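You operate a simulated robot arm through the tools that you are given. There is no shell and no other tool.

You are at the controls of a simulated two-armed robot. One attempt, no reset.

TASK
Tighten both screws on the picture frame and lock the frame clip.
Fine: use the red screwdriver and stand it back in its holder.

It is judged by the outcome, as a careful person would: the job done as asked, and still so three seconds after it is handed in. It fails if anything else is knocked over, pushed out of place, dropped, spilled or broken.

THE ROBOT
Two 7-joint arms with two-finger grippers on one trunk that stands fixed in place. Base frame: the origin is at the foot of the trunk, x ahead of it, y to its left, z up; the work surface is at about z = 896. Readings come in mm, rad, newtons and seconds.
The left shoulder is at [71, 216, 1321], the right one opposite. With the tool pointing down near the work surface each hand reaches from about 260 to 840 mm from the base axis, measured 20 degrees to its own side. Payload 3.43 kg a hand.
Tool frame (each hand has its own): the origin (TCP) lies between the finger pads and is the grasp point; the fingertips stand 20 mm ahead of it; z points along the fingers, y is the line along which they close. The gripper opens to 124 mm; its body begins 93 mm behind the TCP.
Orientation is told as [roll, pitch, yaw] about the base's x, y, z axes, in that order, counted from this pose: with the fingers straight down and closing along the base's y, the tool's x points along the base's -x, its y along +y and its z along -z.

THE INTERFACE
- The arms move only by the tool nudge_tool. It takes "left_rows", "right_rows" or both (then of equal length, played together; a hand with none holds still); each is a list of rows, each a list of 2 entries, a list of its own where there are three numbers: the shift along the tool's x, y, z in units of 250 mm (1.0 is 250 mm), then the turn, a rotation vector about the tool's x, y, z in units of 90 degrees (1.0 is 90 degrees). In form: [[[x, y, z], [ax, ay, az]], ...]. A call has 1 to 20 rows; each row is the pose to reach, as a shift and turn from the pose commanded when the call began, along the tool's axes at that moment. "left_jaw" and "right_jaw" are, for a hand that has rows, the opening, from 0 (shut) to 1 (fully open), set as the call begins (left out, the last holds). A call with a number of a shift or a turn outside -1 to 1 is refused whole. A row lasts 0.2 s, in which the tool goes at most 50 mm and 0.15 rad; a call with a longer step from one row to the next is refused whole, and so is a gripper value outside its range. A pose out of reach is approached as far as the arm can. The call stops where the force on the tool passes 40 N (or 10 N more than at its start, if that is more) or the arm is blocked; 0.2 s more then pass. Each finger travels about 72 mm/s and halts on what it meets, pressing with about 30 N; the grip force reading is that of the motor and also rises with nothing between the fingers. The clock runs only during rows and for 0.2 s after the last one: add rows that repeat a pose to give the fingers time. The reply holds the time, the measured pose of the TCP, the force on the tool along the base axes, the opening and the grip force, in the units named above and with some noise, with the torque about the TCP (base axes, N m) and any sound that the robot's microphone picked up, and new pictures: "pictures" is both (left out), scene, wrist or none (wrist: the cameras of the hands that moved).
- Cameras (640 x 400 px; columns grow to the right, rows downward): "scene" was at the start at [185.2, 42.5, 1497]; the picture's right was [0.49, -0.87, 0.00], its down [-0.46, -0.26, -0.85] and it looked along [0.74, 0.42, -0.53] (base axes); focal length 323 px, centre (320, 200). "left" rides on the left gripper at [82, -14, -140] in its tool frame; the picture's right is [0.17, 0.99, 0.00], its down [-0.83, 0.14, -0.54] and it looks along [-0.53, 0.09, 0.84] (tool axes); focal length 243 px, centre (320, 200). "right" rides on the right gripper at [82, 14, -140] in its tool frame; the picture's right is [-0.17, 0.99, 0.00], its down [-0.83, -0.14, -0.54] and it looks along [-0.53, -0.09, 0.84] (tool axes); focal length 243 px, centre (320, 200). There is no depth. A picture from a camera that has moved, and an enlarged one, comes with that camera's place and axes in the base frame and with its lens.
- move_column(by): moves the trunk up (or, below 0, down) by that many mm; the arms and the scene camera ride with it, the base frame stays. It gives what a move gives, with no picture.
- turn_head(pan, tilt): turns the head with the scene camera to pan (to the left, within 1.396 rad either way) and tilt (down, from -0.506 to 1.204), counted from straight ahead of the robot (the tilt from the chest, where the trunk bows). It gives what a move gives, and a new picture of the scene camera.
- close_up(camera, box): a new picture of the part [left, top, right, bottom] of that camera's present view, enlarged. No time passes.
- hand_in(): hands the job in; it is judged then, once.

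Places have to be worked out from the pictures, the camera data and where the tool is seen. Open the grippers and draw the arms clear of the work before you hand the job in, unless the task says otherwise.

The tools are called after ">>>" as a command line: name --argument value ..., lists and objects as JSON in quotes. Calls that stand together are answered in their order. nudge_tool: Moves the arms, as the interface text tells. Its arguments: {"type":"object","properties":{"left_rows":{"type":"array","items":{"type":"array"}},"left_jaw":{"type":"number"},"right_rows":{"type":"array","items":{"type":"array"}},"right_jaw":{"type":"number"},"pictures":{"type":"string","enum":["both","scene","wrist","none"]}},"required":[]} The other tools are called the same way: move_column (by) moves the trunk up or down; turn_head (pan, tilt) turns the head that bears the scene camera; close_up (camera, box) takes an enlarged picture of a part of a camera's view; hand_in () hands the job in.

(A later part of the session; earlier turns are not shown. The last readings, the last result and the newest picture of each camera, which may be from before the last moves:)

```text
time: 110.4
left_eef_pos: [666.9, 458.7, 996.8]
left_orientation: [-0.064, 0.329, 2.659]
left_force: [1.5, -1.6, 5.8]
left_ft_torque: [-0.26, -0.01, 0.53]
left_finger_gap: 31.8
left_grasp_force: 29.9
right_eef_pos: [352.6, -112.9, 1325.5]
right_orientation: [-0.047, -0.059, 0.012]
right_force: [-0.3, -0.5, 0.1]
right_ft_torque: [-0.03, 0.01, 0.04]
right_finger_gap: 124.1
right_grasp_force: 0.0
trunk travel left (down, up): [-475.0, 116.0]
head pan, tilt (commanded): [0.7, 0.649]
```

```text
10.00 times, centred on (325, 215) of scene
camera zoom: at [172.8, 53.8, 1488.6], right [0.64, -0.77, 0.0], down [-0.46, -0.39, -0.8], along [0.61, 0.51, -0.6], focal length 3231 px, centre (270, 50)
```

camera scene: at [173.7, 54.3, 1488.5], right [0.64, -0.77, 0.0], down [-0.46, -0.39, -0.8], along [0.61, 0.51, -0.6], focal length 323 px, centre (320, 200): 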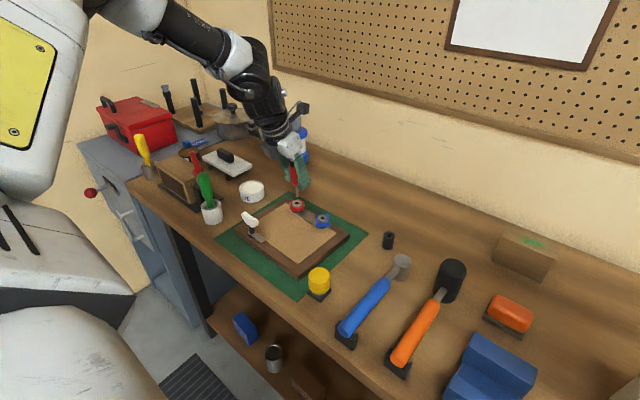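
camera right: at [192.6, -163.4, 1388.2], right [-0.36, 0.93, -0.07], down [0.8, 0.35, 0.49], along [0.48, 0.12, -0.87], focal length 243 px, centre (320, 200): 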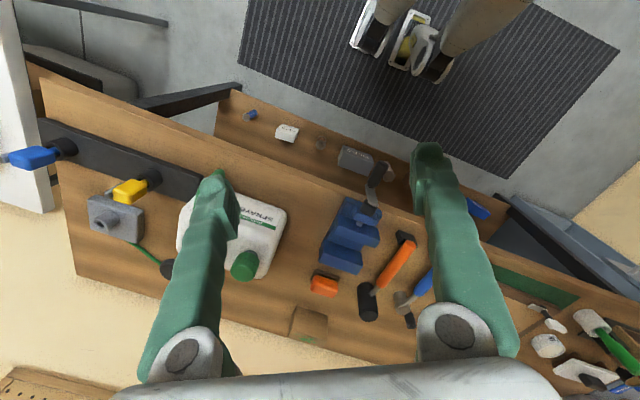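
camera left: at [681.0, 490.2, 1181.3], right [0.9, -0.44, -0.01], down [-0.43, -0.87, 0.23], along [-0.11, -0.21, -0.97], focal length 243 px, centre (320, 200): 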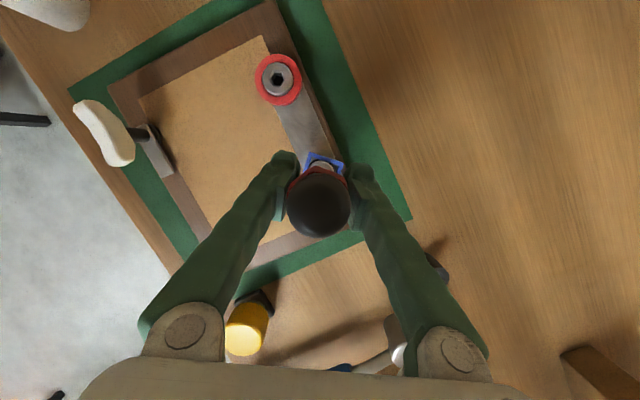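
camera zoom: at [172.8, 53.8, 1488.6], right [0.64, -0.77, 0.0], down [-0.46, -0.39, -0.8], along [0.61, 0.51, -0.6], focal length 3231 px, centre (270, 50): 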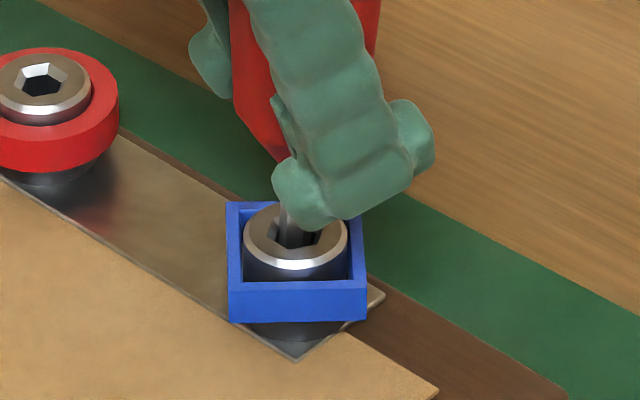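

Engaged: 0.53 N·m and the collar is back at the stop. I turn slightly further so that the handle slips in the fingers and the torque drops without any back-turn.

>>> nudge_tool --left_rows '[[[0, 0, 0], [-0.0194, 0.0036, 0.0566]], [[0, 0, 0], [-0.0388, 0.0072, 0.1133]], [[0, 0, 0], [-0.0452, 0.0084, 0.1322]], [[0, 0, 0], [-0.0452, 0.0084, 0.1322]]]' --pictures "none"

>>> close_up --camera "scene" --box '[305, 195, 345, 235]'

```text
time: 111.4
left_eef_pos: [667.4, 458.8, 995.0]
left_orientation: [-0.061, 0.329, 2.443]
left_force: [-1.6, 0.2, 3.9]
left_ft_torque: [-0.05, 0.14, 0.27]
left_finger_gap: 32.6
left_grasp_force: 29.7
right_eef_pos: [352.2, -113.2, 1325.0]
right_orientation: [-0.047, -0.059, 0.012]
right_force: [0.3, 0.3, 0.1]
right_ft_torque: [-0.01, -0.02, 0.0]
right_finger_gap: 123.9
right_grasp_force: 0.1
trunk travel left (down, up): [-475.0, 116.0]
head pan, tilt (commanded): [0.7, 0.649]
```

```text
10.00 times, centred on (325, 215) of scene
camera zoom: at [172.7, 54.2, 1488.6], right [0.64, -0.77, 0.0], down [-0.46, -0.39, -0.8], along [0.61, 0.51, -0.6], focal length 3231 px, centre (270, 50)
```

zoom: 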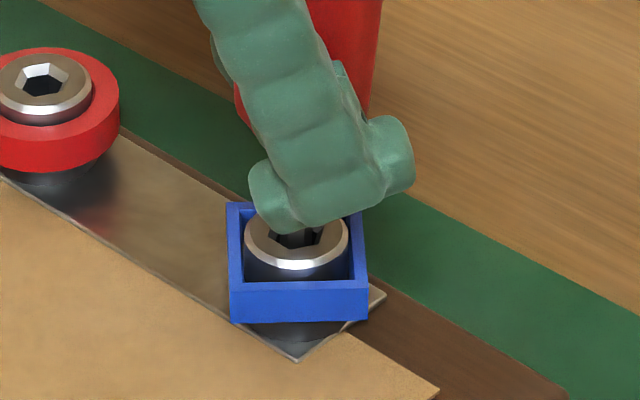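

Torque has dropped to 0.27 with the collar at its stop. A few more degrees should let the handle pass its corner and release fully.

>>> nudge_tool --left_rows '[[[0, 0, 0], [-0.0129, 0.0024, 0.0378]], [[0, 0, 0], [-0.0258, 0.0048, 0.0755]], [[0, 0, 0], [-0.0258, 0.0048, 0.0755]]]' --pictures "none"

```text
time: 112.2
left_eef_pos: [666.8, 458.9, 996.6]
left_orientation: [-0.064, 0.329, 2.316]
left_force: [-0.5, -2.5, 1.4]
left_ft_torque: [-0.21, -0.06, 0.13]
left_finger_gap: 32.2
left_grasp_force: 30.1
right_eef_pos: [352.4, -112.6, 1325.7]
right_orientation: [-0.048, -0.058, 0.012]
right_force: [-1.2, -0.7, 0.6]
right_ft_torque: [0.01, 0.0, -0.03]
right_finger_gap: 124.0
right_grasp_force: 0.1
trunk travel left (down, up): [-475.0, 116.0]
head pan, tilt (commanded): [0.7, 0.649]
```

Torque is down to 0.13. I lift the driver straight out by 35 mm and check that the collar stays put.

>>> nudge_tool --left_rows '[[[0.0078, -0.0014, -0.0227], [0, 0, 0]], [[0.0181, -0.0034, -0.0529], [0, 0, 0]], [[0.031, -0.0058, -0.0906], [0, 0, 0]], [[0.0452, -0.0084, -0.1322], [0, 0, 0]], [[0.0452, -0.0084, -0.1322], [0, 0, 0]]]' --pictures "both"

>>> close_up --camera "scene" --box '[305, 195, 345, 235]'

>>> close_up --camera "left" --box '[240, 130, 400, 250]'

```text
time: 113.4
left_eef_pos: [665.3, 461.0, 1031.6]
left_orientation: [-0.063, 0.331, 2.32]
left_force: [0.0, 0.1, -1.4]
left_ft_torque: [-0.01, 0.01, 0.01]
left_finger_gap: 31.8
left_grasp_force: 29.8
right_eef_pos: [352.6, -112.5, 1324.7]
right_orientation: [-0.048, -0.057, 0.012]
right_force: [0.0, 0.0, -0.2]
right_ft_torque: [-0.02, -0.01, -0.01]
right_finger_gap: 124.1
right_grasp_force: 0.1
trunk travel left (down, up): [-475.0, 116.0]
head pan, tilt (commanded): [0.7, 0.649]
camera scene: at [173.7, 54.6, 1488.5], right [0.64, -0.77, 0.0], down [-0.46, -0.39, -0.8], along [0.61, 0.51, -0.6], focal length 323 px, centre (320, 200)
camera left: at [691.9, 442.0, 1192.2], right [-0.6, -0.8, 0.0], down [-0.78, 0.59, 0.23], along [-0.18, 0.14, -0.97], focal length 243 px, centre (320, 200)
```

scene: 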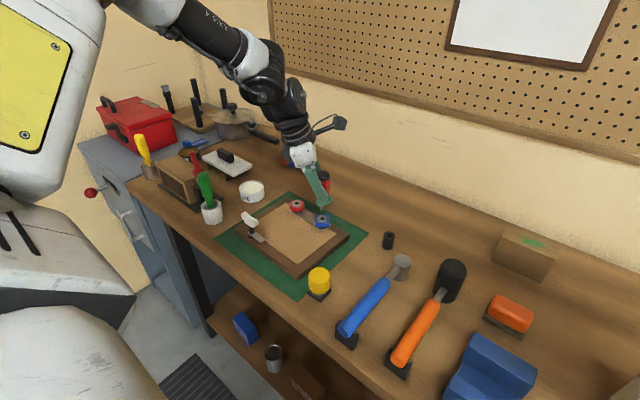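
left: 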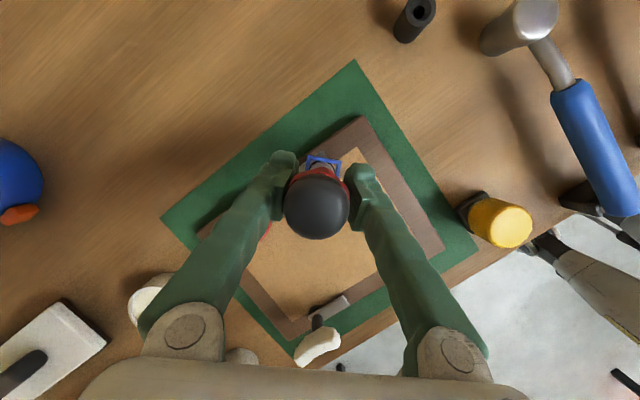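

```text
10.00 times, centred on (325, 215) of scene
camera zoom: at [173.7, 54.6, 1488.5], right [0.64, -0.77, 0.0], down [-0.46, -0.39, -0.8], along [0.61, 0.51, -0.6], focal length 3231 px, centre (270, 50)
```

zoom: 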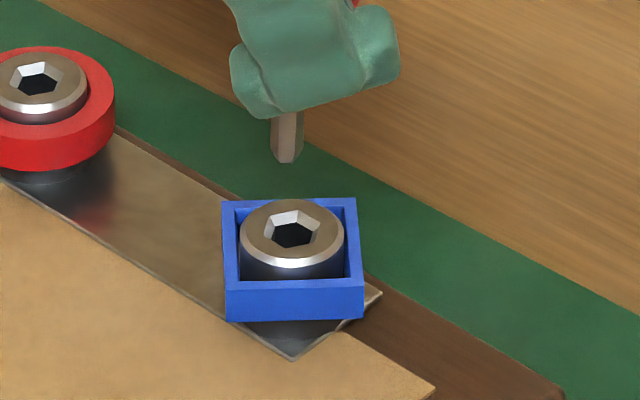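

```text
3.33 times, centred on (320, 190) of left
camera zoom: at [691.9, 442.0, 1192.2], right [-0.6, -0.8, 0.0], down [-0.78, 0.59, 0.23], along [-0.18, 0.14, -0.97], focal length 809 px, centre (320, 233)
```

zoom: 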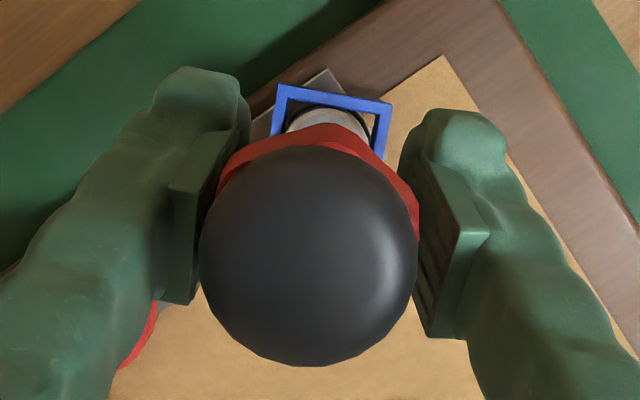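

Both collars/screws are at their stops. Now I carry the driver back toward its holder at a safe height, turning back to yaw ≈ −191° as at pick-up.

>>> nudge_tool --left_rows '[[[0.026, -0.0048, -0.0755], [0.0215, -0.004, -0.0629]], [[0.13, 0.037, -0.045], [0.0431, -0.008, -0.1259]], [[0.23, 0.079, -0.012], [0.0646, -0.012, -0.1888]], [[0.33, 0.12, 0.02], [0.0861, -0.016, -0.2517]], [[0.43, 0.161, 0.053], [0.1077, -0.02, -0.3147]], [[0.5304, 0.202, 0.085], [0.1292, -0.024, -0.3776]], [[0.5304, 0.202, 0.085], [0.1292, -0.024, -0.3776]]]' --pictures "both"

>>> close_up --camera "scene" --box '[340, 170, 410, 255]'

>>> close_up --camera "left" --box '[260, 110, 400, 250]'

```text
time: 115.0
left_eef_pos: [718.7, 329.7, 1053.8]
left_orientation: [-0.063, 0.328, 2.946]
left_force: [-0.3, -0.1, 0.3]
left_ft_torque: [-0.08, -0.03, 0.02]
left_finger_gap: 31.9
left_grasp_force: 30.0
right_eef_pos: [351.8, -113.0, 1324.9]
right_orientation: [-0.049, -0.06, 0.012]
right_force: [0.8, 0.4, -0.5]
right_ft_torque: [0.0, -0.01, 0.0]
right_finger_gap: 124.0
right_grasp_force: 0.1
trunk travel left (down, up): [-475.0, 116.0]
head pan, tilt (commanded): [0.7, 0.649]
camera scene: at [172.8, 54.7, 1488.6], right [0.64, -0.77, 0.0], down [-0.46, -0.39, -0.8], along [0.61, 0.51, -0.6], focal length 323 px, centre (320, 200)
camera left: at [752.1, 329.2, 1213.9], right [-0.02, -1.0, -0.01], down [-0.97, 0.02, 0.23], along [-0.23, 0.01, -0.97], focal length 243 px, centre (320, 200)
```

scene: 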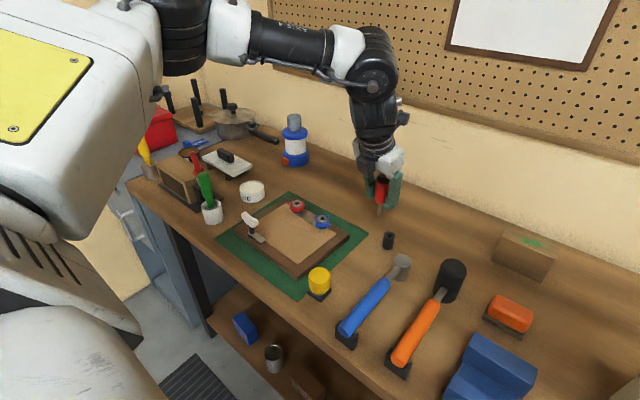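
left: 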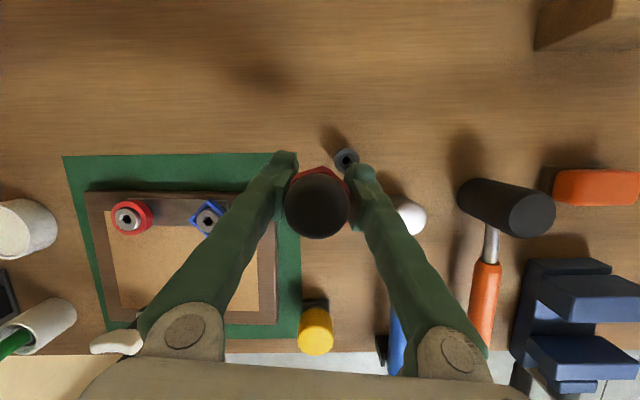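

```text
4.71 times, centred on (375, 212) of scene
camera zoom: at [172.8, 54.7, 1488.6], right [0.64, -0.77, 0.0], down [-0.46, -0.39, -0.8], along [0.61, 0.51, -0.6], focal length 1520 px, centre (61, 141)
```

zoom: 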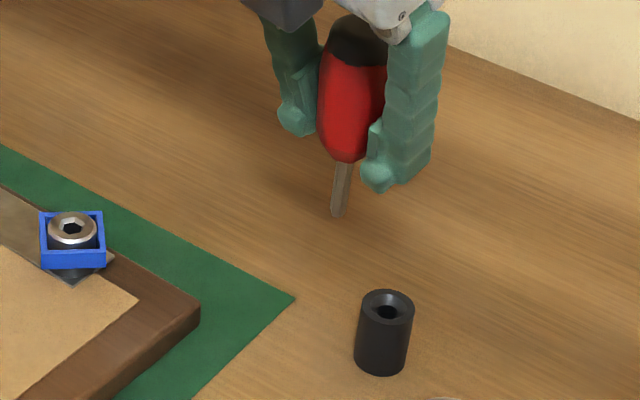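

```text
2.86 times, centred on (330, 180) of left
camera zoom: at [752.1, 329.2, 1213.9], right [-0.02, -1.0, -0.01], down [-0.97, 0.02, 0.23], along [-0.23, 0.01, -0.97], focal length 693 px, centre (291, 257)
```

zoom: 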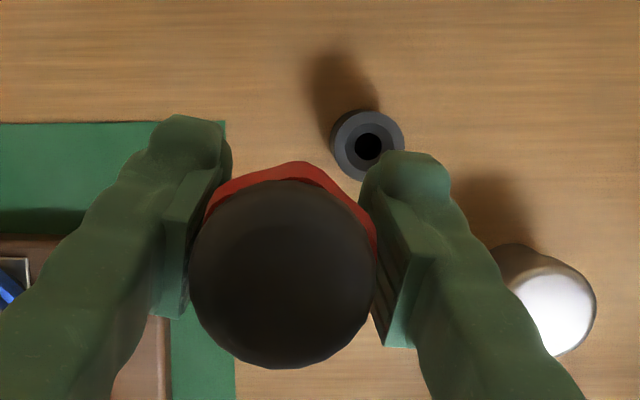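

The driver hangs vertical, its tip offset (0.8,1.4) mm from the TCP; the holder's hole is (8.9,−31.4) mm from the tip. I move over the hole and lower to about 15–20 mm above it, then check.

>>> nudge_tool --left_rows '[[[0.028, 0.0586, 0.0059], [0, 0, 0]], [[0.0562, 0.1172, 0.0118], [0, 0, 0]], [[0.0382, 0.1206, 0.0647], [0, 0, 0]], [[0.0201, 0.1239, 0.1176], [0, 0, 0]], [[0.0201, 0.1239, 0.1176], [0, 0, 0]]]' --pictures "wrist"

>>> close_up --camera "scene" --box '[360, 190, 420, 260]'

>>> close_up --camera "left" --box '[260, 110, 400, 250]'

```text
time: 116.2
left_eef_pos: [728.3, 301.6, 1024.7]
left_orientation: [-0.064, 0.33, 2.945]
left_force: [-0.8, 0.0, -0.4]
left_ft_torque: [0.03, 0.01, -0.01]
left_finger_gap: 31.7
left_grasp_force: 29.5
left hand out of reach, approached as far as the arm can: row 2, 3, 4, 5
right_eef_pos: [353.0, -112.8, 1324.3]
right_orientation: [-0.048, -0.057, 0.013]
right_force: [0.3, -0.5, -0.4]
right_ft_torque: [0.02, 0.01, 0.0]
right_finger_gap: 123.9
right_grasp_force: 0.0
trunk travel left (down, up): [-475.0, 116.0]
head pan, tilt (commanded): [0.7, 0.649]
camera left: at [762.0, 300.3, 1185.0], right [-0.02, -1.0, -0.01], down [-0.97, 0.02, 0.23], along [-0.23, 0.01, -0.97], focal length 243 px, centre (320, 200)
```

left: 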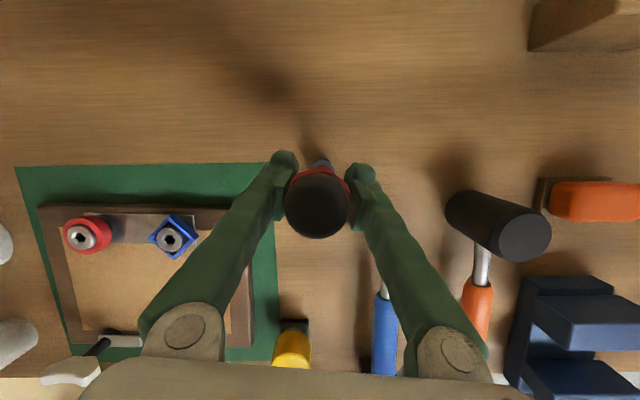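

```text
5.71 times, centred on (390, 225) of scene
camera zoom: at [173.0, 54.2, 1488.6], right [0.64, -0.77, 0.0], down [-0.46, -0.39, -0.8], along [0.61, 0.51, -0.6], focal length 1846 px, centre (-80, 57)
```

zoom: 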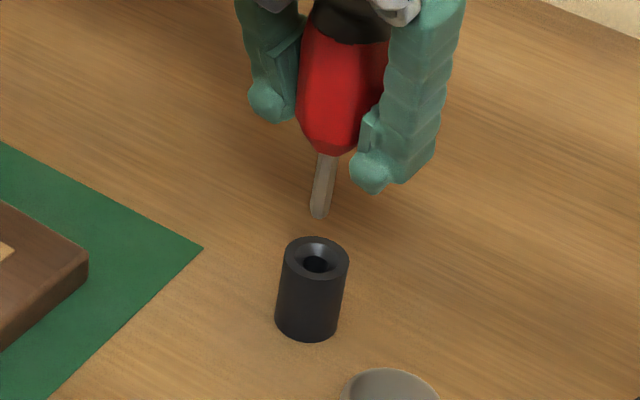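

```text
2.86 times, centred on (330, 180) of left
camera zoom: at [762.0, 300.3, 1185.0], right [-0.02, -1.0, -0.01], down [-0.97, 0.02, 0.23], along [-0.23, 0.01, -0.97], focal length 693 px, centre (291, 257)
```

zoom: 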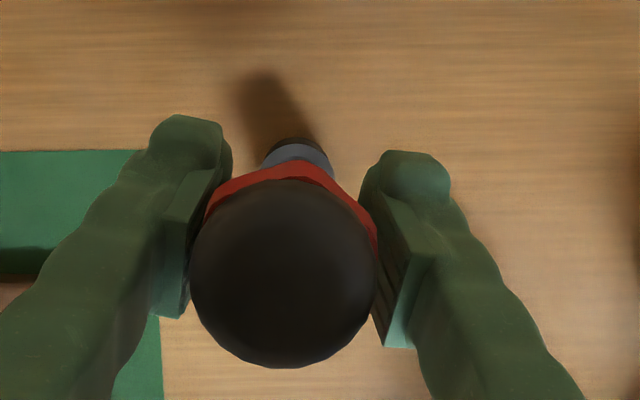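

The target was just out of reach at this hand angle (3 mm short in y). I rotate the hand 14° further clockwise about the driver's axis, which eases the shoulder, and shift (+1.5,−2.8) mm.

>>> nudge_tool --left_rows '[[[0, 0, 0], [-0.025, 0.0046, 0.0735]], [[0, 0, 0], [-0.0501, 0.0093, 0.147]], [[0.0076, 0.01, 0.002], [-0.0501, 0.0093, 0.147]], [[0.0076, 0.01, 0.002], [-0.0501, 0.0093, 0.147]]]' --pictures "wrist"

>>> close_up --camera "scene" --box '[360, 190, 420, 260]'

>>> close_up --camera "left" --box '[260, 110, 400, 250]'

```text
time: 117.2
left_eef_pos: [730.7, 299.2, 1022.5]
left_orientation: [-0.064, 0.329, 2.7]
left_force: [0.1, -0.2, -0.3]
left_ft_torque: [0.03, -0.01, 0.01]
left_finger_gap: 31.5
left_grasp_force: 30.3
right_eef_pos: [354.0, -111.8, 1325.7]
right_orientation: [-0.049, -0.059, 0.011]
right_force: [0.1, 0.3, 0.5]
right_ft_torque: [-0.01, -0.01, -0.01]
right_finger_gap: 124.1
right_grasp_force: 0.1
trunk travel left (down, up): [-475.0, 116.0]
head pan, tilt (commanded): [0.7, 0.649]
camera left: at [762.4, 290.1, 1184.1], right [-0.26, -0.97, -0.01], down [-0.94, 0.25, 0.23], along [-0.22, 0.07, -0.97], focal length 243 px, centre (320, 200)
```

left: 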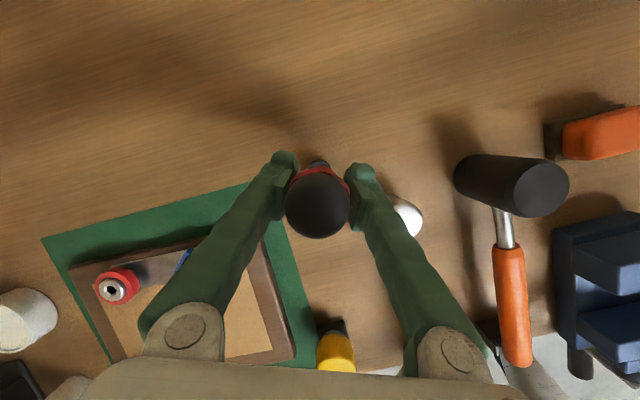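

```text
5.71 times, centred on (390, 225) of scene
camera zoom: at [173.4, 54.7, 1488.5], right [0.64, -0.77, 0.0], down [-0.46, -0.39, -0.8], along [0.61, 0.51, -0.6], focal length 1846 px, centre (-80, 57)
```

zoom: 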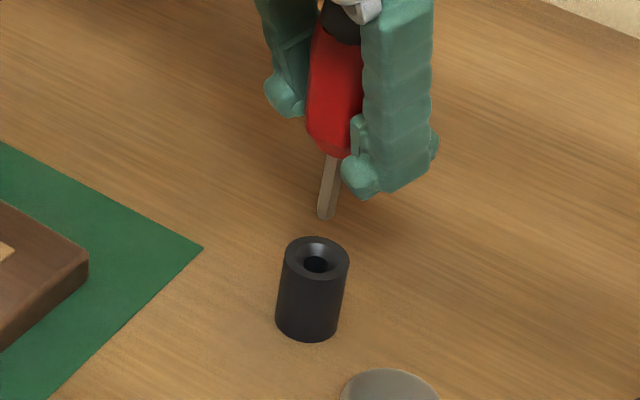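

```text
2.86 times, centred on (330, 180) of left
camera zoom: at [762.4, 290.1, 1184.1], right [-0.26, -0.97, -0.01], down [-0.94, 0.25, 0.23], along [-0.22, 0.07, -0.97], focal length 693 px, centre (291, 257)
```

zoom: 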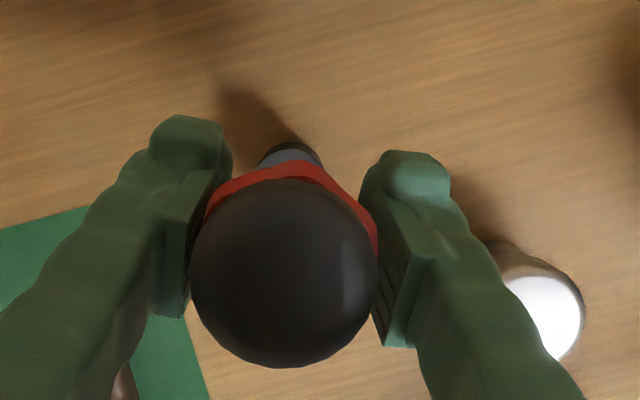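

No reach trouble now. I need a finer look at the tip versus the hole.

>>> close_up --camera "scene" --box '[372, 205, 408, 245]'

>>> close_up --camera "left" --box '[300, 145, 345, 185]'

```text
10.00 times, centred on (390, 225) of scene
camera zoom: at [173.4, 54.7, 1488.5], right [0.64, -0.77, 0.0], down [-0.46, -0.39, -0.8], along [0.61, 0.51, -0.6], focal length 3231 px, centre (-380, -50)
```

zoom: 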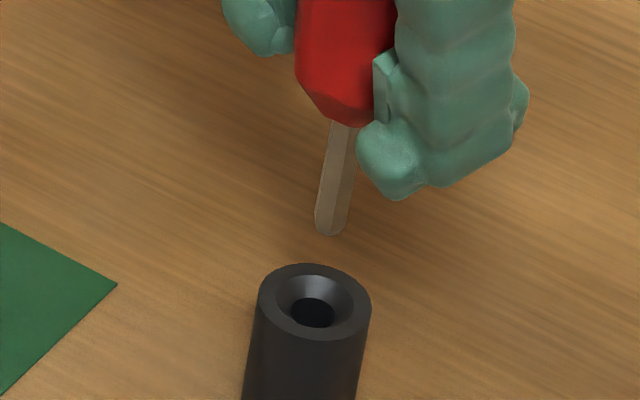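

```text
10.00 times, centred on (322, 165) of left
camera zoom: at [762.4, 290.1, 1184.1], right [-0.26, -0.97, -0.01], down [-0.94, 0.25, 0.23], along [-0.22, 0.07, -0.97], focal length 2426 px, centre (295, 550)
```

zoom: 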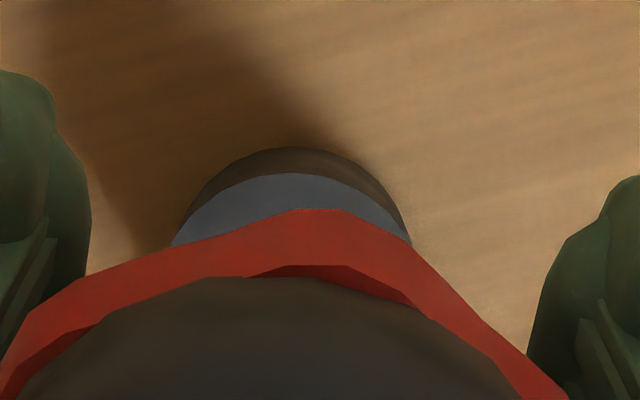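

Both views agree on a correction of about (−1.6, 0) mm. I apply it and lower 15 mm toward the funnel-shaped hole.

>>> nudge_tool --left_rows '[[[-0.0053, 0.003, -0.002], [0, 0, 0]], [[-0.015, 0.0048, 0.0264], [0, 0, 0]], [[-0.0247, 0.0066, 0.0547], [0, 0, 0]], [[-0.0247, 0.0066, 0.0547], [0, 0, 0]]]' --pictures "none"

>>> close_up --camera "scene" --box '[372, 205, 408, 245]'

```text
time: 118.2
left_eef_pos: [728.9, 297.7, 1007.9]
left_orientation: [-0.064, 0.33, 2.7]
left_force: [0.6, 0.5, 0.0]
left_ft_torque: [-0.01, -0.03, 0.02]
left_finger_gap: 31.4
left_grasp_force: 30.2
right_eef_pos: [353.5, -112.0, 1326.0]
right_orientation: [-0.051, -0.058, 0.011]
right_force: [0.2, 0.4, -0.3]
right_ft_torque: [-0.02, 0.0, -0.03]
right_finger_gap: 124.2
right_grasp_force: 0.1
trunk travel left (down, up): [-475.0, 116.0]
head pan, tilt (commanded): [0.7, 0.649]
```

```text
10.00 times, centred on (390, 225) of scene
camera zoom: at [173.4, 54.2, 1488.5], right [0.64, -0.77, 0.0], down [-0.46, -0.39, -0.8], along [0.61, 0.51, -0.6], focal length 3231 px, centre (-380, -50)
```

zoom: 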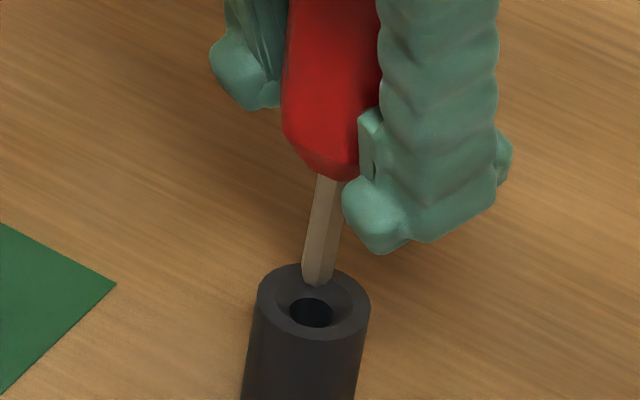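

The tip lines up with the hole. I lower another 12 mm into the funnel, watching forces.

>>> nudge_tool --left_rows '[[[-0.0052, 0.001, 0.0151], [0, 0, 0]], [[-0.0103, 0.0019, 0.0302], [0, 0, 0]], [[-0.0155, 0.0029, 0.0453], [0, 0, 0]], [[-0.0155, 0.0029, 0.0453], [0, 0, 0]]]' --pictures "none"

>>> close_up --camera "scene" --box '[372, 205, 408, 245]'

```text
time: 119.2
left_eef_pos: [729.1, 297.8, 996.0]
left_orientation: [-0.063, 0.329, 2.699]
left_force: [0.5, -0.3, -0.4]
left_ft_torque: [0.0, -0.04, -0.01]
left_finger_gap: 31.5
left_grasp_force: 29.4
right_eef_pos: [352.9, -112.5, 1325.5]
right_orientation: [-0.048, -0.058, 0.011]
right_force: [0.3, -0.2, 0.8]
right_ft_torque: [-0.01, -0.01, -0.02]
right_finger_gap: 124.3
right_grasp_force: 0.0
trunk travel left (down, up): [-475.0, 116.0]
head pan, tilt (commanded): [0.7, 0.649]
```

```text
10.00 times, centred on (390, 225) of scene
camera zoom: at [173.5, 54.3, 1488.5], right [0.64, -0.77, 0.0], down [-0.46, -0.39, -0.8], along [0.61, 0.51, -0.6], focal length 3231 px, centre (-380, -50)
```

zoom: 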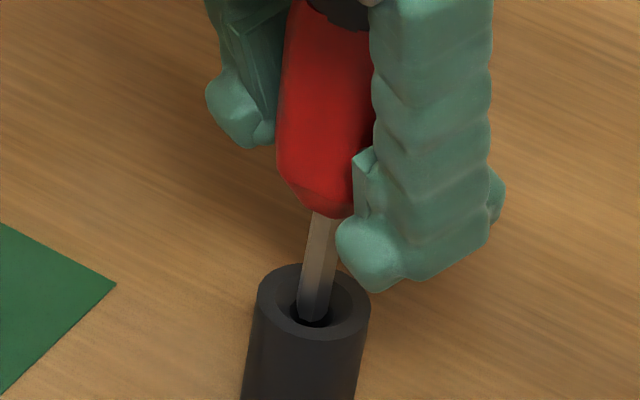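

The bit is in the hole with no side force. I lower 18 mm more.

>>> nudge_tool --left_rows '[[[-0.0065, 0.0012, 0.0189], [0, 0, 0]], [[-0.0129, 0.0024, 0.0378], [0, 0, 0]], [[-0.0194, 0.0036, 0.0567], [0, 0, 0]], [[-0.0233, 0.0044, 0.068], [0, 0, 0]], [[-0.0233, 0.0044, 0.068], [0, 0, 0]]]' --pictures "none"

>>> close_up --camera "scene" --box '[365, 195, 415, 250]'

```text
time: 120.4
left_eef_pos: [729.4, 299.3, 977.4]
left_orientation: [-0.062, 0.33, 2.701]
left_force: [4.6, 0.1, 1.3]
left_ft_torque: [0.0, -0.29, 0.0]
left_finger_gap: 31.2
left_grasp_force: 29.8
right_eef_pos: [353.9, -112.4, 1324.9]
right_orientation: [-0.049, -0.058, 0.014]
right_force: [0.1, 0.3, 0.6]
right_ft_torque: [-0.01, 0.0, 0.0]
right_finger_gap: 124.2
right_grasp_force: 0.0
trunk travel left (down, up): [-475.0, 116.0]
head pan, tilt (commanded): [0.7, 0.649]
```

```text
7.27 times, centred on (390, 222) of scene
camera zoom: at [174.1, 54.3, 1488.4], right [0.64, -0.77, 0.0], down [-0.46, -0.39, -0.8], along [0.61, 0.51, -0.6], focal length 2350 px, centre (-189, 36)
```

zoom: 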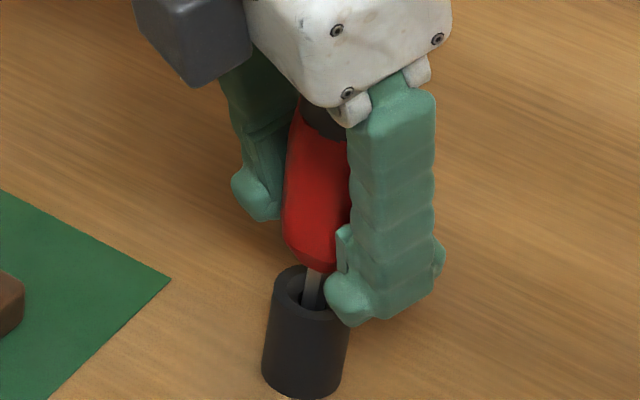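

A slight side push (+4.6 N in x): I shift +1.2 mm in x to relieve it and lower 8 mm.

>>> nudge_tool --left_rows '[[[0.0041, -0.002, 0.0015], [0, 0, 0]], [[-0.0011, -0.001, 0.0166], [0, 0, 0]], [[-0.0062, -0.0001, 0.0317], [0, 0, 0]], [[-0.0062, -0.0001, 0.0317], [0, 0, 0]]]' --pictures "none"

>>> close_up --camera "scene" --box '[365, 195, 415, 250]'

```text
time: 121.4
left_eef_pos: [729.2, 300.2, 969.2]
left_orientation: [-0.063, 0.328, 2.701]
left_force: [2.2, 0.8, -0.1]
left_ft_torque: [-0.02, -0.12, -0.01]
left_finger_gap: 31.1
left_grasp_force: 30.1
right_eef_pos: [353.4, -112.5, 1326.0]
right_orientation: [-0.048, -0.057, 0.013]
right_force: [-0.1, -0.2, -0.2]
right_ft_torque: [0.02, 0.0, 0.02]
right_finger_gap: 123.8
right_grasp_force: 0.0
trunk travel left (down, up): [-475.0, 116.0]
head pan, tilt (commanded): [0.7, 0.649]
```

```text
7.27 times, centred on (390, 222) of scene
camera zoom: at [173.8, 54.3, 1488.4], right [0.64, -0.77, 0.0], down [-0.46, -0.39, -0.8], along [0.61, 0.51, -0.6], focal length 2350 px, centre (-189, 36)
```

zoom: 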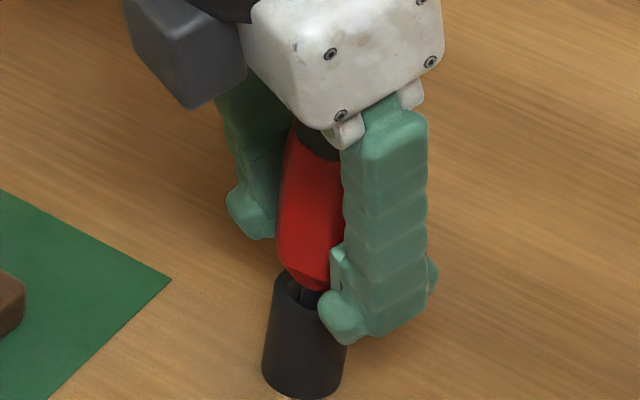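

Nearly home. I lower 5 mm more to seat the handle before releasing.

>>> nudge_tool --left_rows '[[[0.0, -0.0008, 0.0063], [0, 0, 0]], [[-0.0032, -0.0002, 0.0157], [0, 0, 0]], [[-0.0048, 0.0002, 0.0204], [0, 0, 0]], [[-0.0048, 0.0002, 0.0204], [0, 0, 0]]]' --pictures "none"

>>> close_up --camera "scene" --box '[365, 195, 415, 250]'

```text
time: 122.4
left_eef_pos: [731.3, 297.7, 964.9]
left_orientation: [-0.064, 0.33, 2.701]
left_force: [-0.1, -0.4, -0.2]
left_ft_torque: [-0.01, 0.02, -0.02]
left_finger_gap: 30.9
left_grasp_force: 30.4
right_eef_pos: [353.6, -113.6, 1326.1]
right_orientation: [-0.048, -0.059, 0.012]
right_force: [0.2, -0.7, -0.3]
right_ft_torque: [0.03, -0.04, -0.01]
right_finger_gap: 124.2
right_grasp_force: 0.1
trunk travel left (down, up): [-475.0, 116.0]
head pan, tilt (commanded): [0.7, 0.649]
```

```text
7.27 times, centred on (390, 222) of scene
camera zoom: at [173.6, 54.4, 1488.5], right [0.64, -0.77, 0.0], down [-0.46, -0.39, -0.8], along [0.61, 0.51, -0.6], focal length 2350 px, centre (-189, 36)
```

zoom: 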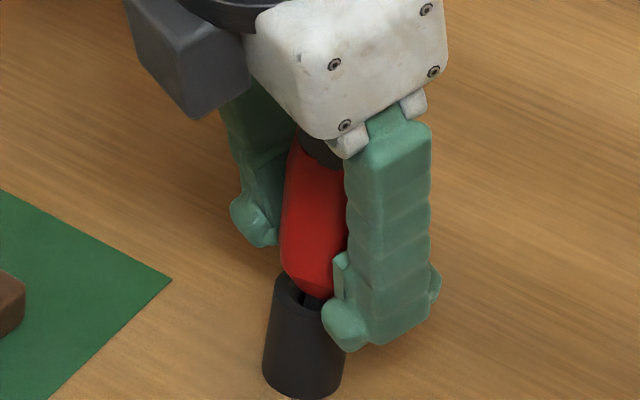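

No load yet; a further 3 mm.

>>> nudge_tool --left_rows '[[[-0.0019, 0.0004, 0.0057], [0, 0, 0]], [[-0.0039, 0.0007, 0.0113], [0, 0, 0]], [[-0.0039, 0.0007, 0.0113], [0, 0, 0]]]' --pictures "none"

```text
time: 123.2
left_eef_pos: [731.2, 298.3, 962.4]
left_orientation: [-0.062, 0.33, 2.701]
left_force: [0.4, -0.1, 1.1]
left_ft_torque: [0.02, -0.02, 0.0]
left_finger_gap: 31.0
left_grasp_force: 29.8
right_eef_pos: [353.9, -113.0, 1325.6]
right_orientation: [-0.046, -0.057, 0.013]
right_force: [-0.1, 0.5, 0.3]
right_ft_torque: [-0.01, -0.04, 0.0]
right_finger_gap: 123.8
right_grasp_force: 0.1
trunk travel left (down, up): [-475.0, 116.0]
head pan, tilt (commanded): [0.7, 0.649]
```

The driver should be at the bottom. I open the jaws to release it and check that it stands.

>>> nudge_tool --left_rows '[[[0, 0, 0], [0, 0, 0]], [[0, 0, 0], [0, 0, 0]], [[0, 0, 0], [0, 0, 0]], [[0, 0, 0], [0, 0, 0]]]' --left_jaw 0.6 --pictures "wrist"

>>> close_up --camera "scene" --box '[365, 195, 415, 250]'

```text
time: 124.2
left_eef_pos: [730.5, 299.1, 961.7]
left_orientation: [-0.062, 0.329, 2.7]
left_force: [0.3, 0.1, -0.2]
left_ft_torque: [0.0, 0.0, -0.01]
left_finger_gap: 74.2
left_grasp_force: 0.1
right_eef_pos: [352.1, -112.9, 1325.6]
right_orientation: [-0.05, -0.058, 0.012]
right_force: [0.3, 0.3, 0.1]
right_ft_torque: [0.0, 0.05, 0.02]
right_finger_gap: 124.1
right_grasp_force: 0.0
trunk travel left (down, up): [-475.0, 116.0]
head pan, tilt (commanded): [0.7, 0.649]
camera left: at [762.0, 289.7, 1123.1], right [-0.26, -0.97, -0.01], down [-0.94, 0.25, 0.23], along [-0.22, 0.07, -0.97], focal length 243 px, centre (320, 200)
```

left: 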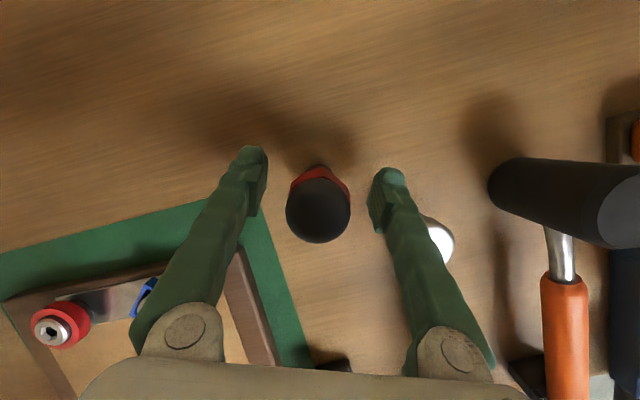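

```text
7.27 times, centred on (390, 222) of scene
camera zoom: at [173.5, 54.3, 1488.5], right [0.64, -0.77, 0.0], down [-0.46, -0.39, -0.8], along [0.61, 0.51, -0.6], focal length 2350 px, centre (-189, 36)
```

zoom: 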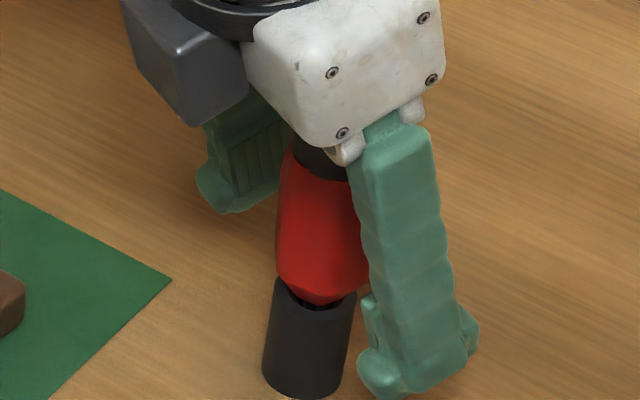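

The red screwdriver stands in its holder, released. I withdraw the hand backward and slightly up, clear of it.

>>> nudge_tool --left_rows '[[[-0.05, -0.002, -0.035], [0, 0, 0]], [[-0.1, -0.005, -0.07], [0, 0, 0]], [[-0.15, -0.008, -0.11], [0, 0, 0]], [[-0.2, -0.01, -0.153], [0, 0, 0]], [[-0.18, -0.01, -0.26], [0, 0, 0]], [[-0.18, -0.01, -0.26], [0, 0, 0]]]' --pictures "both"

>>> close_up --camera "scene" --box '[350, 190, 430, 260]'

```text
time: 125.6
left_eef_pos: [673.0, 323.3, 1009.0]
left_orientation: [-0.063, 0.329, 2.701]
left_force: [0.1, 0.2, -0.5]
left_ft_torque: [-0.03, 0.0, 0.0]
left_finger_gap: 74.4
left_grasp_force: 0.0
right_eef_pos: [353.7, -111.6, 1324.9]
right_orientation: [-0.049, -0.058, 0.012]
right_force: [0.1, 0.6, -0.1]
right_ft_torque: [-0.03, 0.0, 0.02]
right_finger_gap: 123.8
right_grasp_force: 0.1
trunk travel left (down, up): [-475.0, 116.0]
head pan, tilt (commanded): [0.7, 0.649]
camera scene: at [174.1, 54.7, 1488.4], right [0.64, -0.77, 0.0], down [-0.46, -0.39, -0.8], along [0.61, 0.51, -0.6], focal length 323 px, centre (320, 200)
camera left: at [705.1, 316.0, 1169.6], right [-0.26, -0.97, 0.0], down [-0.94, 0.25, 0.23], along [-0.22, 0.06, -0.97], focal length 243 px, centre (320, 200)
```

scene: 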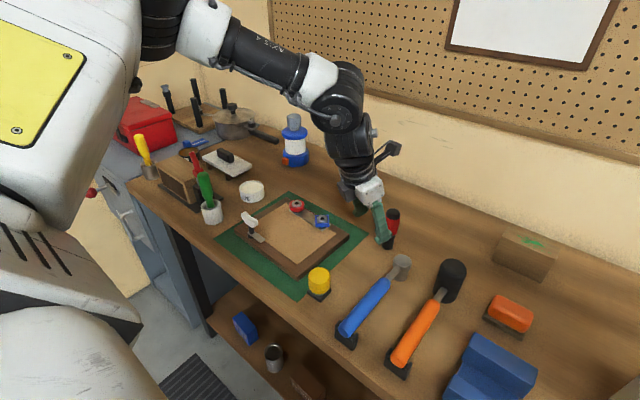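
left: 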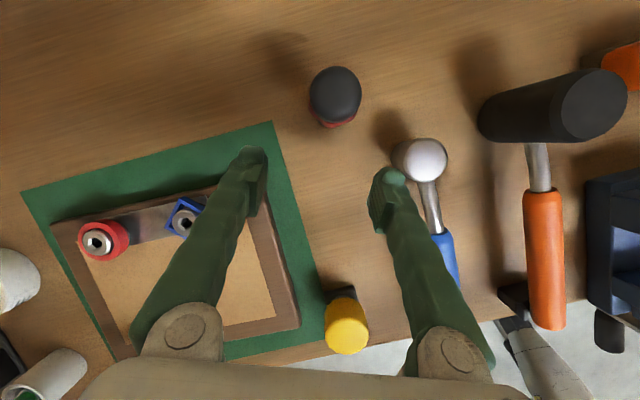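

```text
5.71 times, centred on (390, 225) of scene
camera zoom: at [174.1, 54.7, 1488.4], right [0.64, -0.77, 0.0], down [-0.46, -0.39, -0.8], along [0.61, 0.51, -0.6], focal length 1846 px, centre (-80, 57)
```

zoom: 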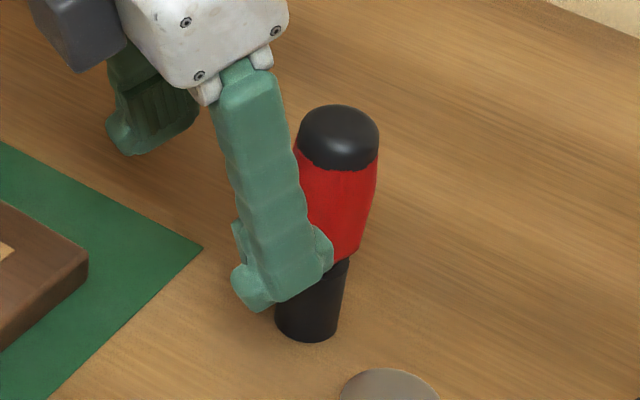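

The driver stands upright in its holder. Now for the clip: I raise the hand, move over the frame and turn counter-clockwise about the vertical by 90°.

>>> nudge_tool --left_rows '[[[-0.05, -0.01, -0.09], [0.0294, -0.0055, -0.0859]], [[-0.1, -0.05, -0.16], [0.0587, -0.011, -0.1717]], [[-0.15, -0.1, -0.22], [0.0881, -0.0165, -0.2576]], [[-0.19, -0.16, -0.28], [0.1175, -0.022, -0.3435]], [[-0.23, -0.22, -0.33], [0.1469, -0.0275, -0.4293]], [[-0.27, -0.28, -0.38], [0.1762, -0.0331, -0.5152]], [[-0.31, -0.34, -0.42], [0.2056, -0.0386, -0.601]], [[-0.35, -0.4, -0.45], [0.235, -0.0441, -0.6869]], [[-0.386, -0.475, -0.487], [0.2643, -0.0496, -0.7728]], [[-0.386, -0.475, -0.487], [0.2937, -0.0551, -0.8586]], [[-0.386, -0.475, -0.487], [0.3231, -0.0606, -0.9445]], [[-0.386, -0.475, -0.487], [0.3231, -0.0606, -0.9445]]]' --pictures "both"

```text
time: 128.2
left_eef_pos: [599.5, 481.1, 1099.3]
left_orientation: [-0.064, 0.328, -2.011]
left_force: [-0.4, 0.4, 0.7]
left_ft_torque: [0.0, 0.01, 0.04]
left_finger_gap: 74.4
left_grasp_force: 0.0
right_eef_pos: [351.5, -112.1, 1326.4]
right_orientation: [-0.049, -0.056, 0.011]
right_force: [0.2, -0.7, 0.3]
right_ft_torque: [0.02, -0.04, 0.0]
right_finger_gap: 123.7
right_grasp_force: 0.1
trunk travel left (down, up): [-475.0, 116.0]
head pan, tilt (commanded): [0.7, 0.649]
camera scene: at [172.9, 54.5, 1488.6], right [0.64, -0.77, 0.0], down [-0.46, -0.39, -0.8], along [0.61, 0.51, -0.6], focal length 323 px, centre (320, 200)
camera left: at [608.8, 512.6, 1261.0], right [0.97, -0.26, -0.01], down [-0.25, -0.94, 0.23], along [-0.07, -0.22, -0.97], focal length 243 px, centre (320, 200)
```

scene: 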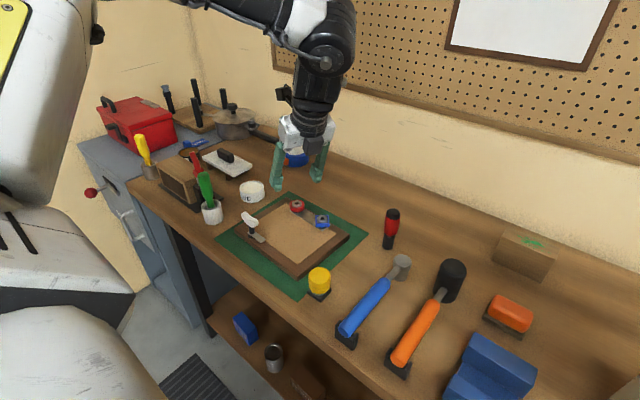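
left: 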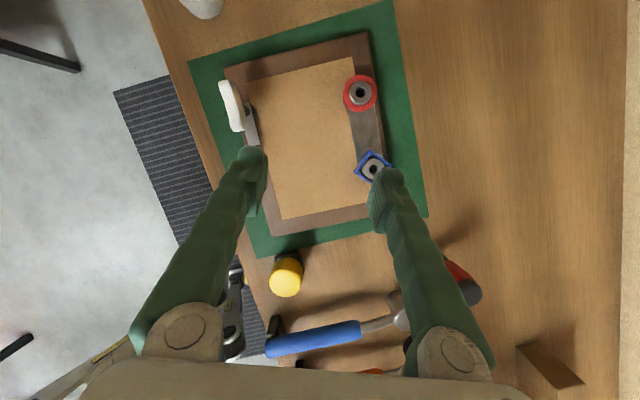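

From here the wrist camera sees the whole frame from above. I zoom on the clip and the screws.

>>> close_up --camera "left" --box '[200, 60, 290, 160]'

>>> close_up --camera "scene" --box '[225, 195, 285, 255]'

>>> close_up --camera "left" --box '[320, 60, 410, 190]'

```text
4.00 times, centred on (245, 110) of left
camera zoom: at [608.8, 512.6, 1261.0], right [0.97, -0.26, -0.01], down [-0.25, -0.94, 0.23], along [-0.07, -0.22, -0.97], focal length 970 px, centre (620, 560)
```

zoom: 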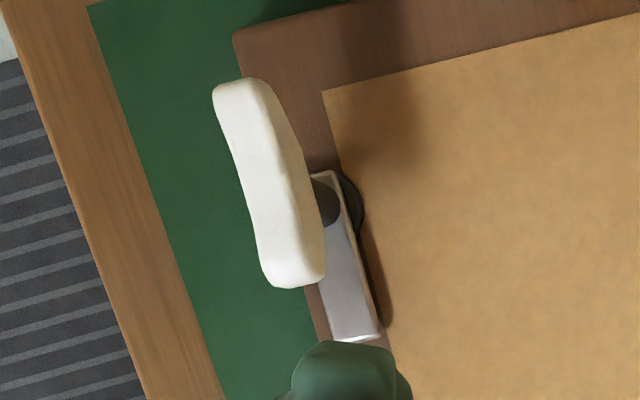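

```text
6.67 times, centred on (255, 225) of scene
camera zoom: at [172.9, 54.5, 1488.6], right [0.64, -0.77, 0.0], down [-0.46, -0.39, -0.8], along [0.61, 0.51, -0.6], focal length 2154 px, centre (753, 33)
```

zoom: 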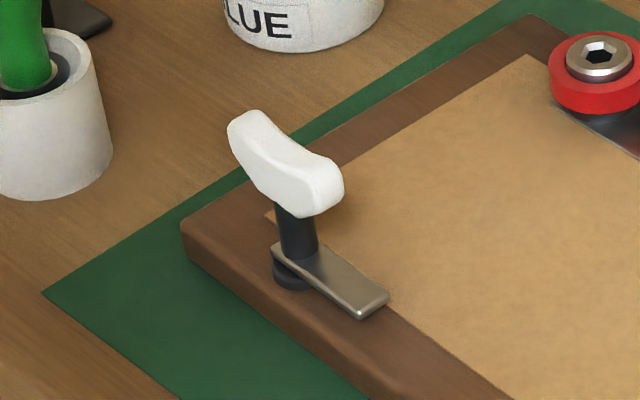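

```text
3.08 times, centred on (365, 125) of left
camera zoom: at [608.8, 512.6, 1261.0], right [0.97, -0.26, -0.01], down [-0.25, -0.94, 0.23], along [-0.07, -0.22, -0.97], focal length 746 px, centre (182, 431)
```

zoom: 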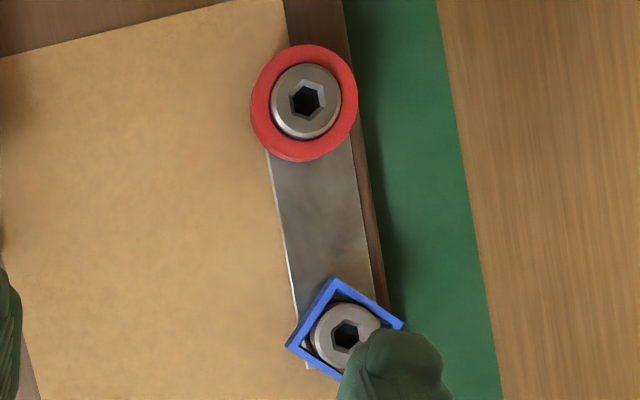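

The clip handle is a T-bar centred near (522,575), running along y, z≈955–975, with the tongue pointing −y along the frame's edge. I level the hand and move it above the clip.

>>> nudge_tool --left_rows '[[[0.04, -0.085, 0.029], [-0.01, -0.052, 0]], [[0.08, -0.17, 0.058], [-0.02, -0.104, 0]], [[0.12, -0.255, 0.087], [-0.03, -0.157, 0]], [[0.163, -0.343, 0.116], [-0.041, -0.209, 0]], [[0.163, -0.343, 0.116], [-0.041, -0.209, 0]]]' --pictures "none"

```text
time: 129.4
left_eef_pos: [539.2, 559.6, 1091.0]
left_orientation: [0.005, 0.0, -2.001]
left_force: [0.0, 0.0, 0.6]
left_ft_torque: [0.01, -0.01, -0.03]
left_finger_gap: 74.4
left_grasp_force: 0.1
right_eef_pos: [352.5, -113.5, 1324.7]
right_orientation: [-0.047, -0.059, 0.012]
right_force: [1.0, -0.5, 0.1]
right_ft_torque: [-0.03, -0.01, -0.01]
right_finger_gap: 123.9
right_grasp_force: 0.1
trunk travel left (down, up): [-475.0, 116.0]
head pan, tilt (commanded): [0.7, 0.649]
```

Level now. Next I turn to yaw −91° (closing along x, across the T-bar) and go above the clip at z≈1045.

>>> nudge_tool --left_rows '[[[0.008, -0.028, 0.06], [0, 0, -0.088]], [[0.016, -0.057, 0.12], [0, 0, -0.176]], [[0.0244, -0.086, 0.184], [0, 0, -0.263]], [[0.0244, -0.086, 0.184], [0, 0, -0.263]]]' --pictures "both"

>>> close_up --camera "left" --box '[240, 110, 400, 230]'

>>> close_up --camera "scene" --box '[215, 175, 295, 255]'

```text
time: 130.4
left_eef_pos: [522.3, 575.0, 1046.5]
left_orientation: [0.003, -0.003, -1.588]
left_force: [0.4, -0.8, 0.0]
left_ft_torque: [0.0, -0.01, 0.01]
left_finger_gap: 74.3
left_grasp_force: 0.1
right_eef_pos: [352.3, -112.9, 1326.1]
right_orientation: [-0.048, -0.057, 0.013]
right_force: [0.5, -0.1, 0.8]
right_ft_torque: [0.02, -0.01, -0.01]
right_finger_gap: 124.1
right_grasp_force: 0.1
trunk travel left (down, up): [-475.0, 116.0]
head pan, tilt (commanded): [0.7, 0.649]
camera scene: at [173.4, 54.4, 1488.5], right [0.64, -0.77, 0.0], down [-0.46, -0.39, -0.8], along [0.61, 0.51, -0.6], focal length 323 px, centre (320, 200)
camera left: at [509.9, 658.2, 1186.4], right [0.99, 0.15, 0.0], down [0.12, -0.83, 0.54], along [0.08, -0.53, -0.84], focal length 243 px, centre (320, 200)
```

scene: 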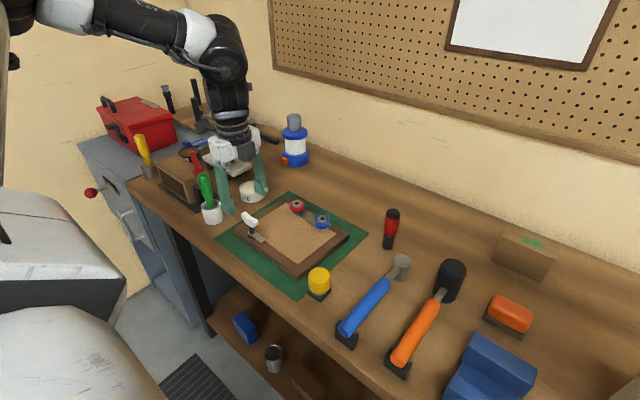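
left: 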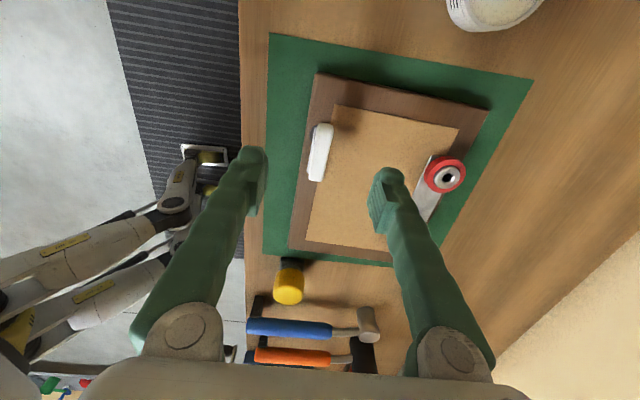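

```text
3.33 times, centred on (320, 170) of left
camera zoom: at [509.9, 658.2, 1186.4], right [0.99, 0.15, 0.0], down [0.12, -0.83, 0.54], along [0.08, -0.53, -0.84], focal length 809 px, centre (320, 300)
```

zoom: 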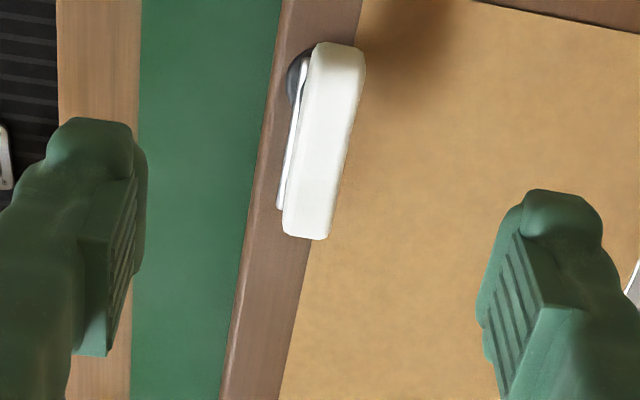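

```text
5.00 times, centred on (255, 215) of scene
camera zoom: at [173.4, 54.4, 1488.5], right [0.64, -0.77, 0.0], down [-0.46, -0.39, -0.8], along [0.61, 0.51, -0.6], focal length 1615 px, centre (645, 125)
```

zoom: 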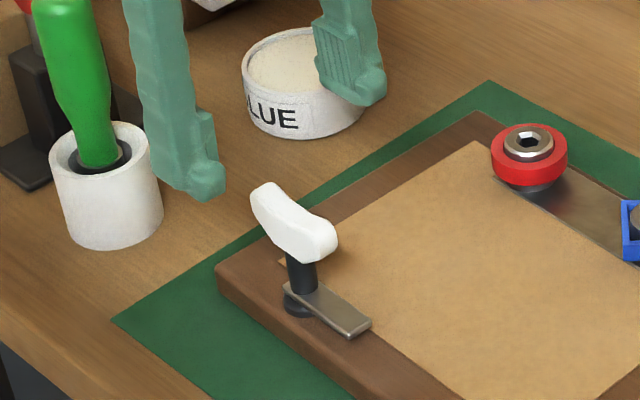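

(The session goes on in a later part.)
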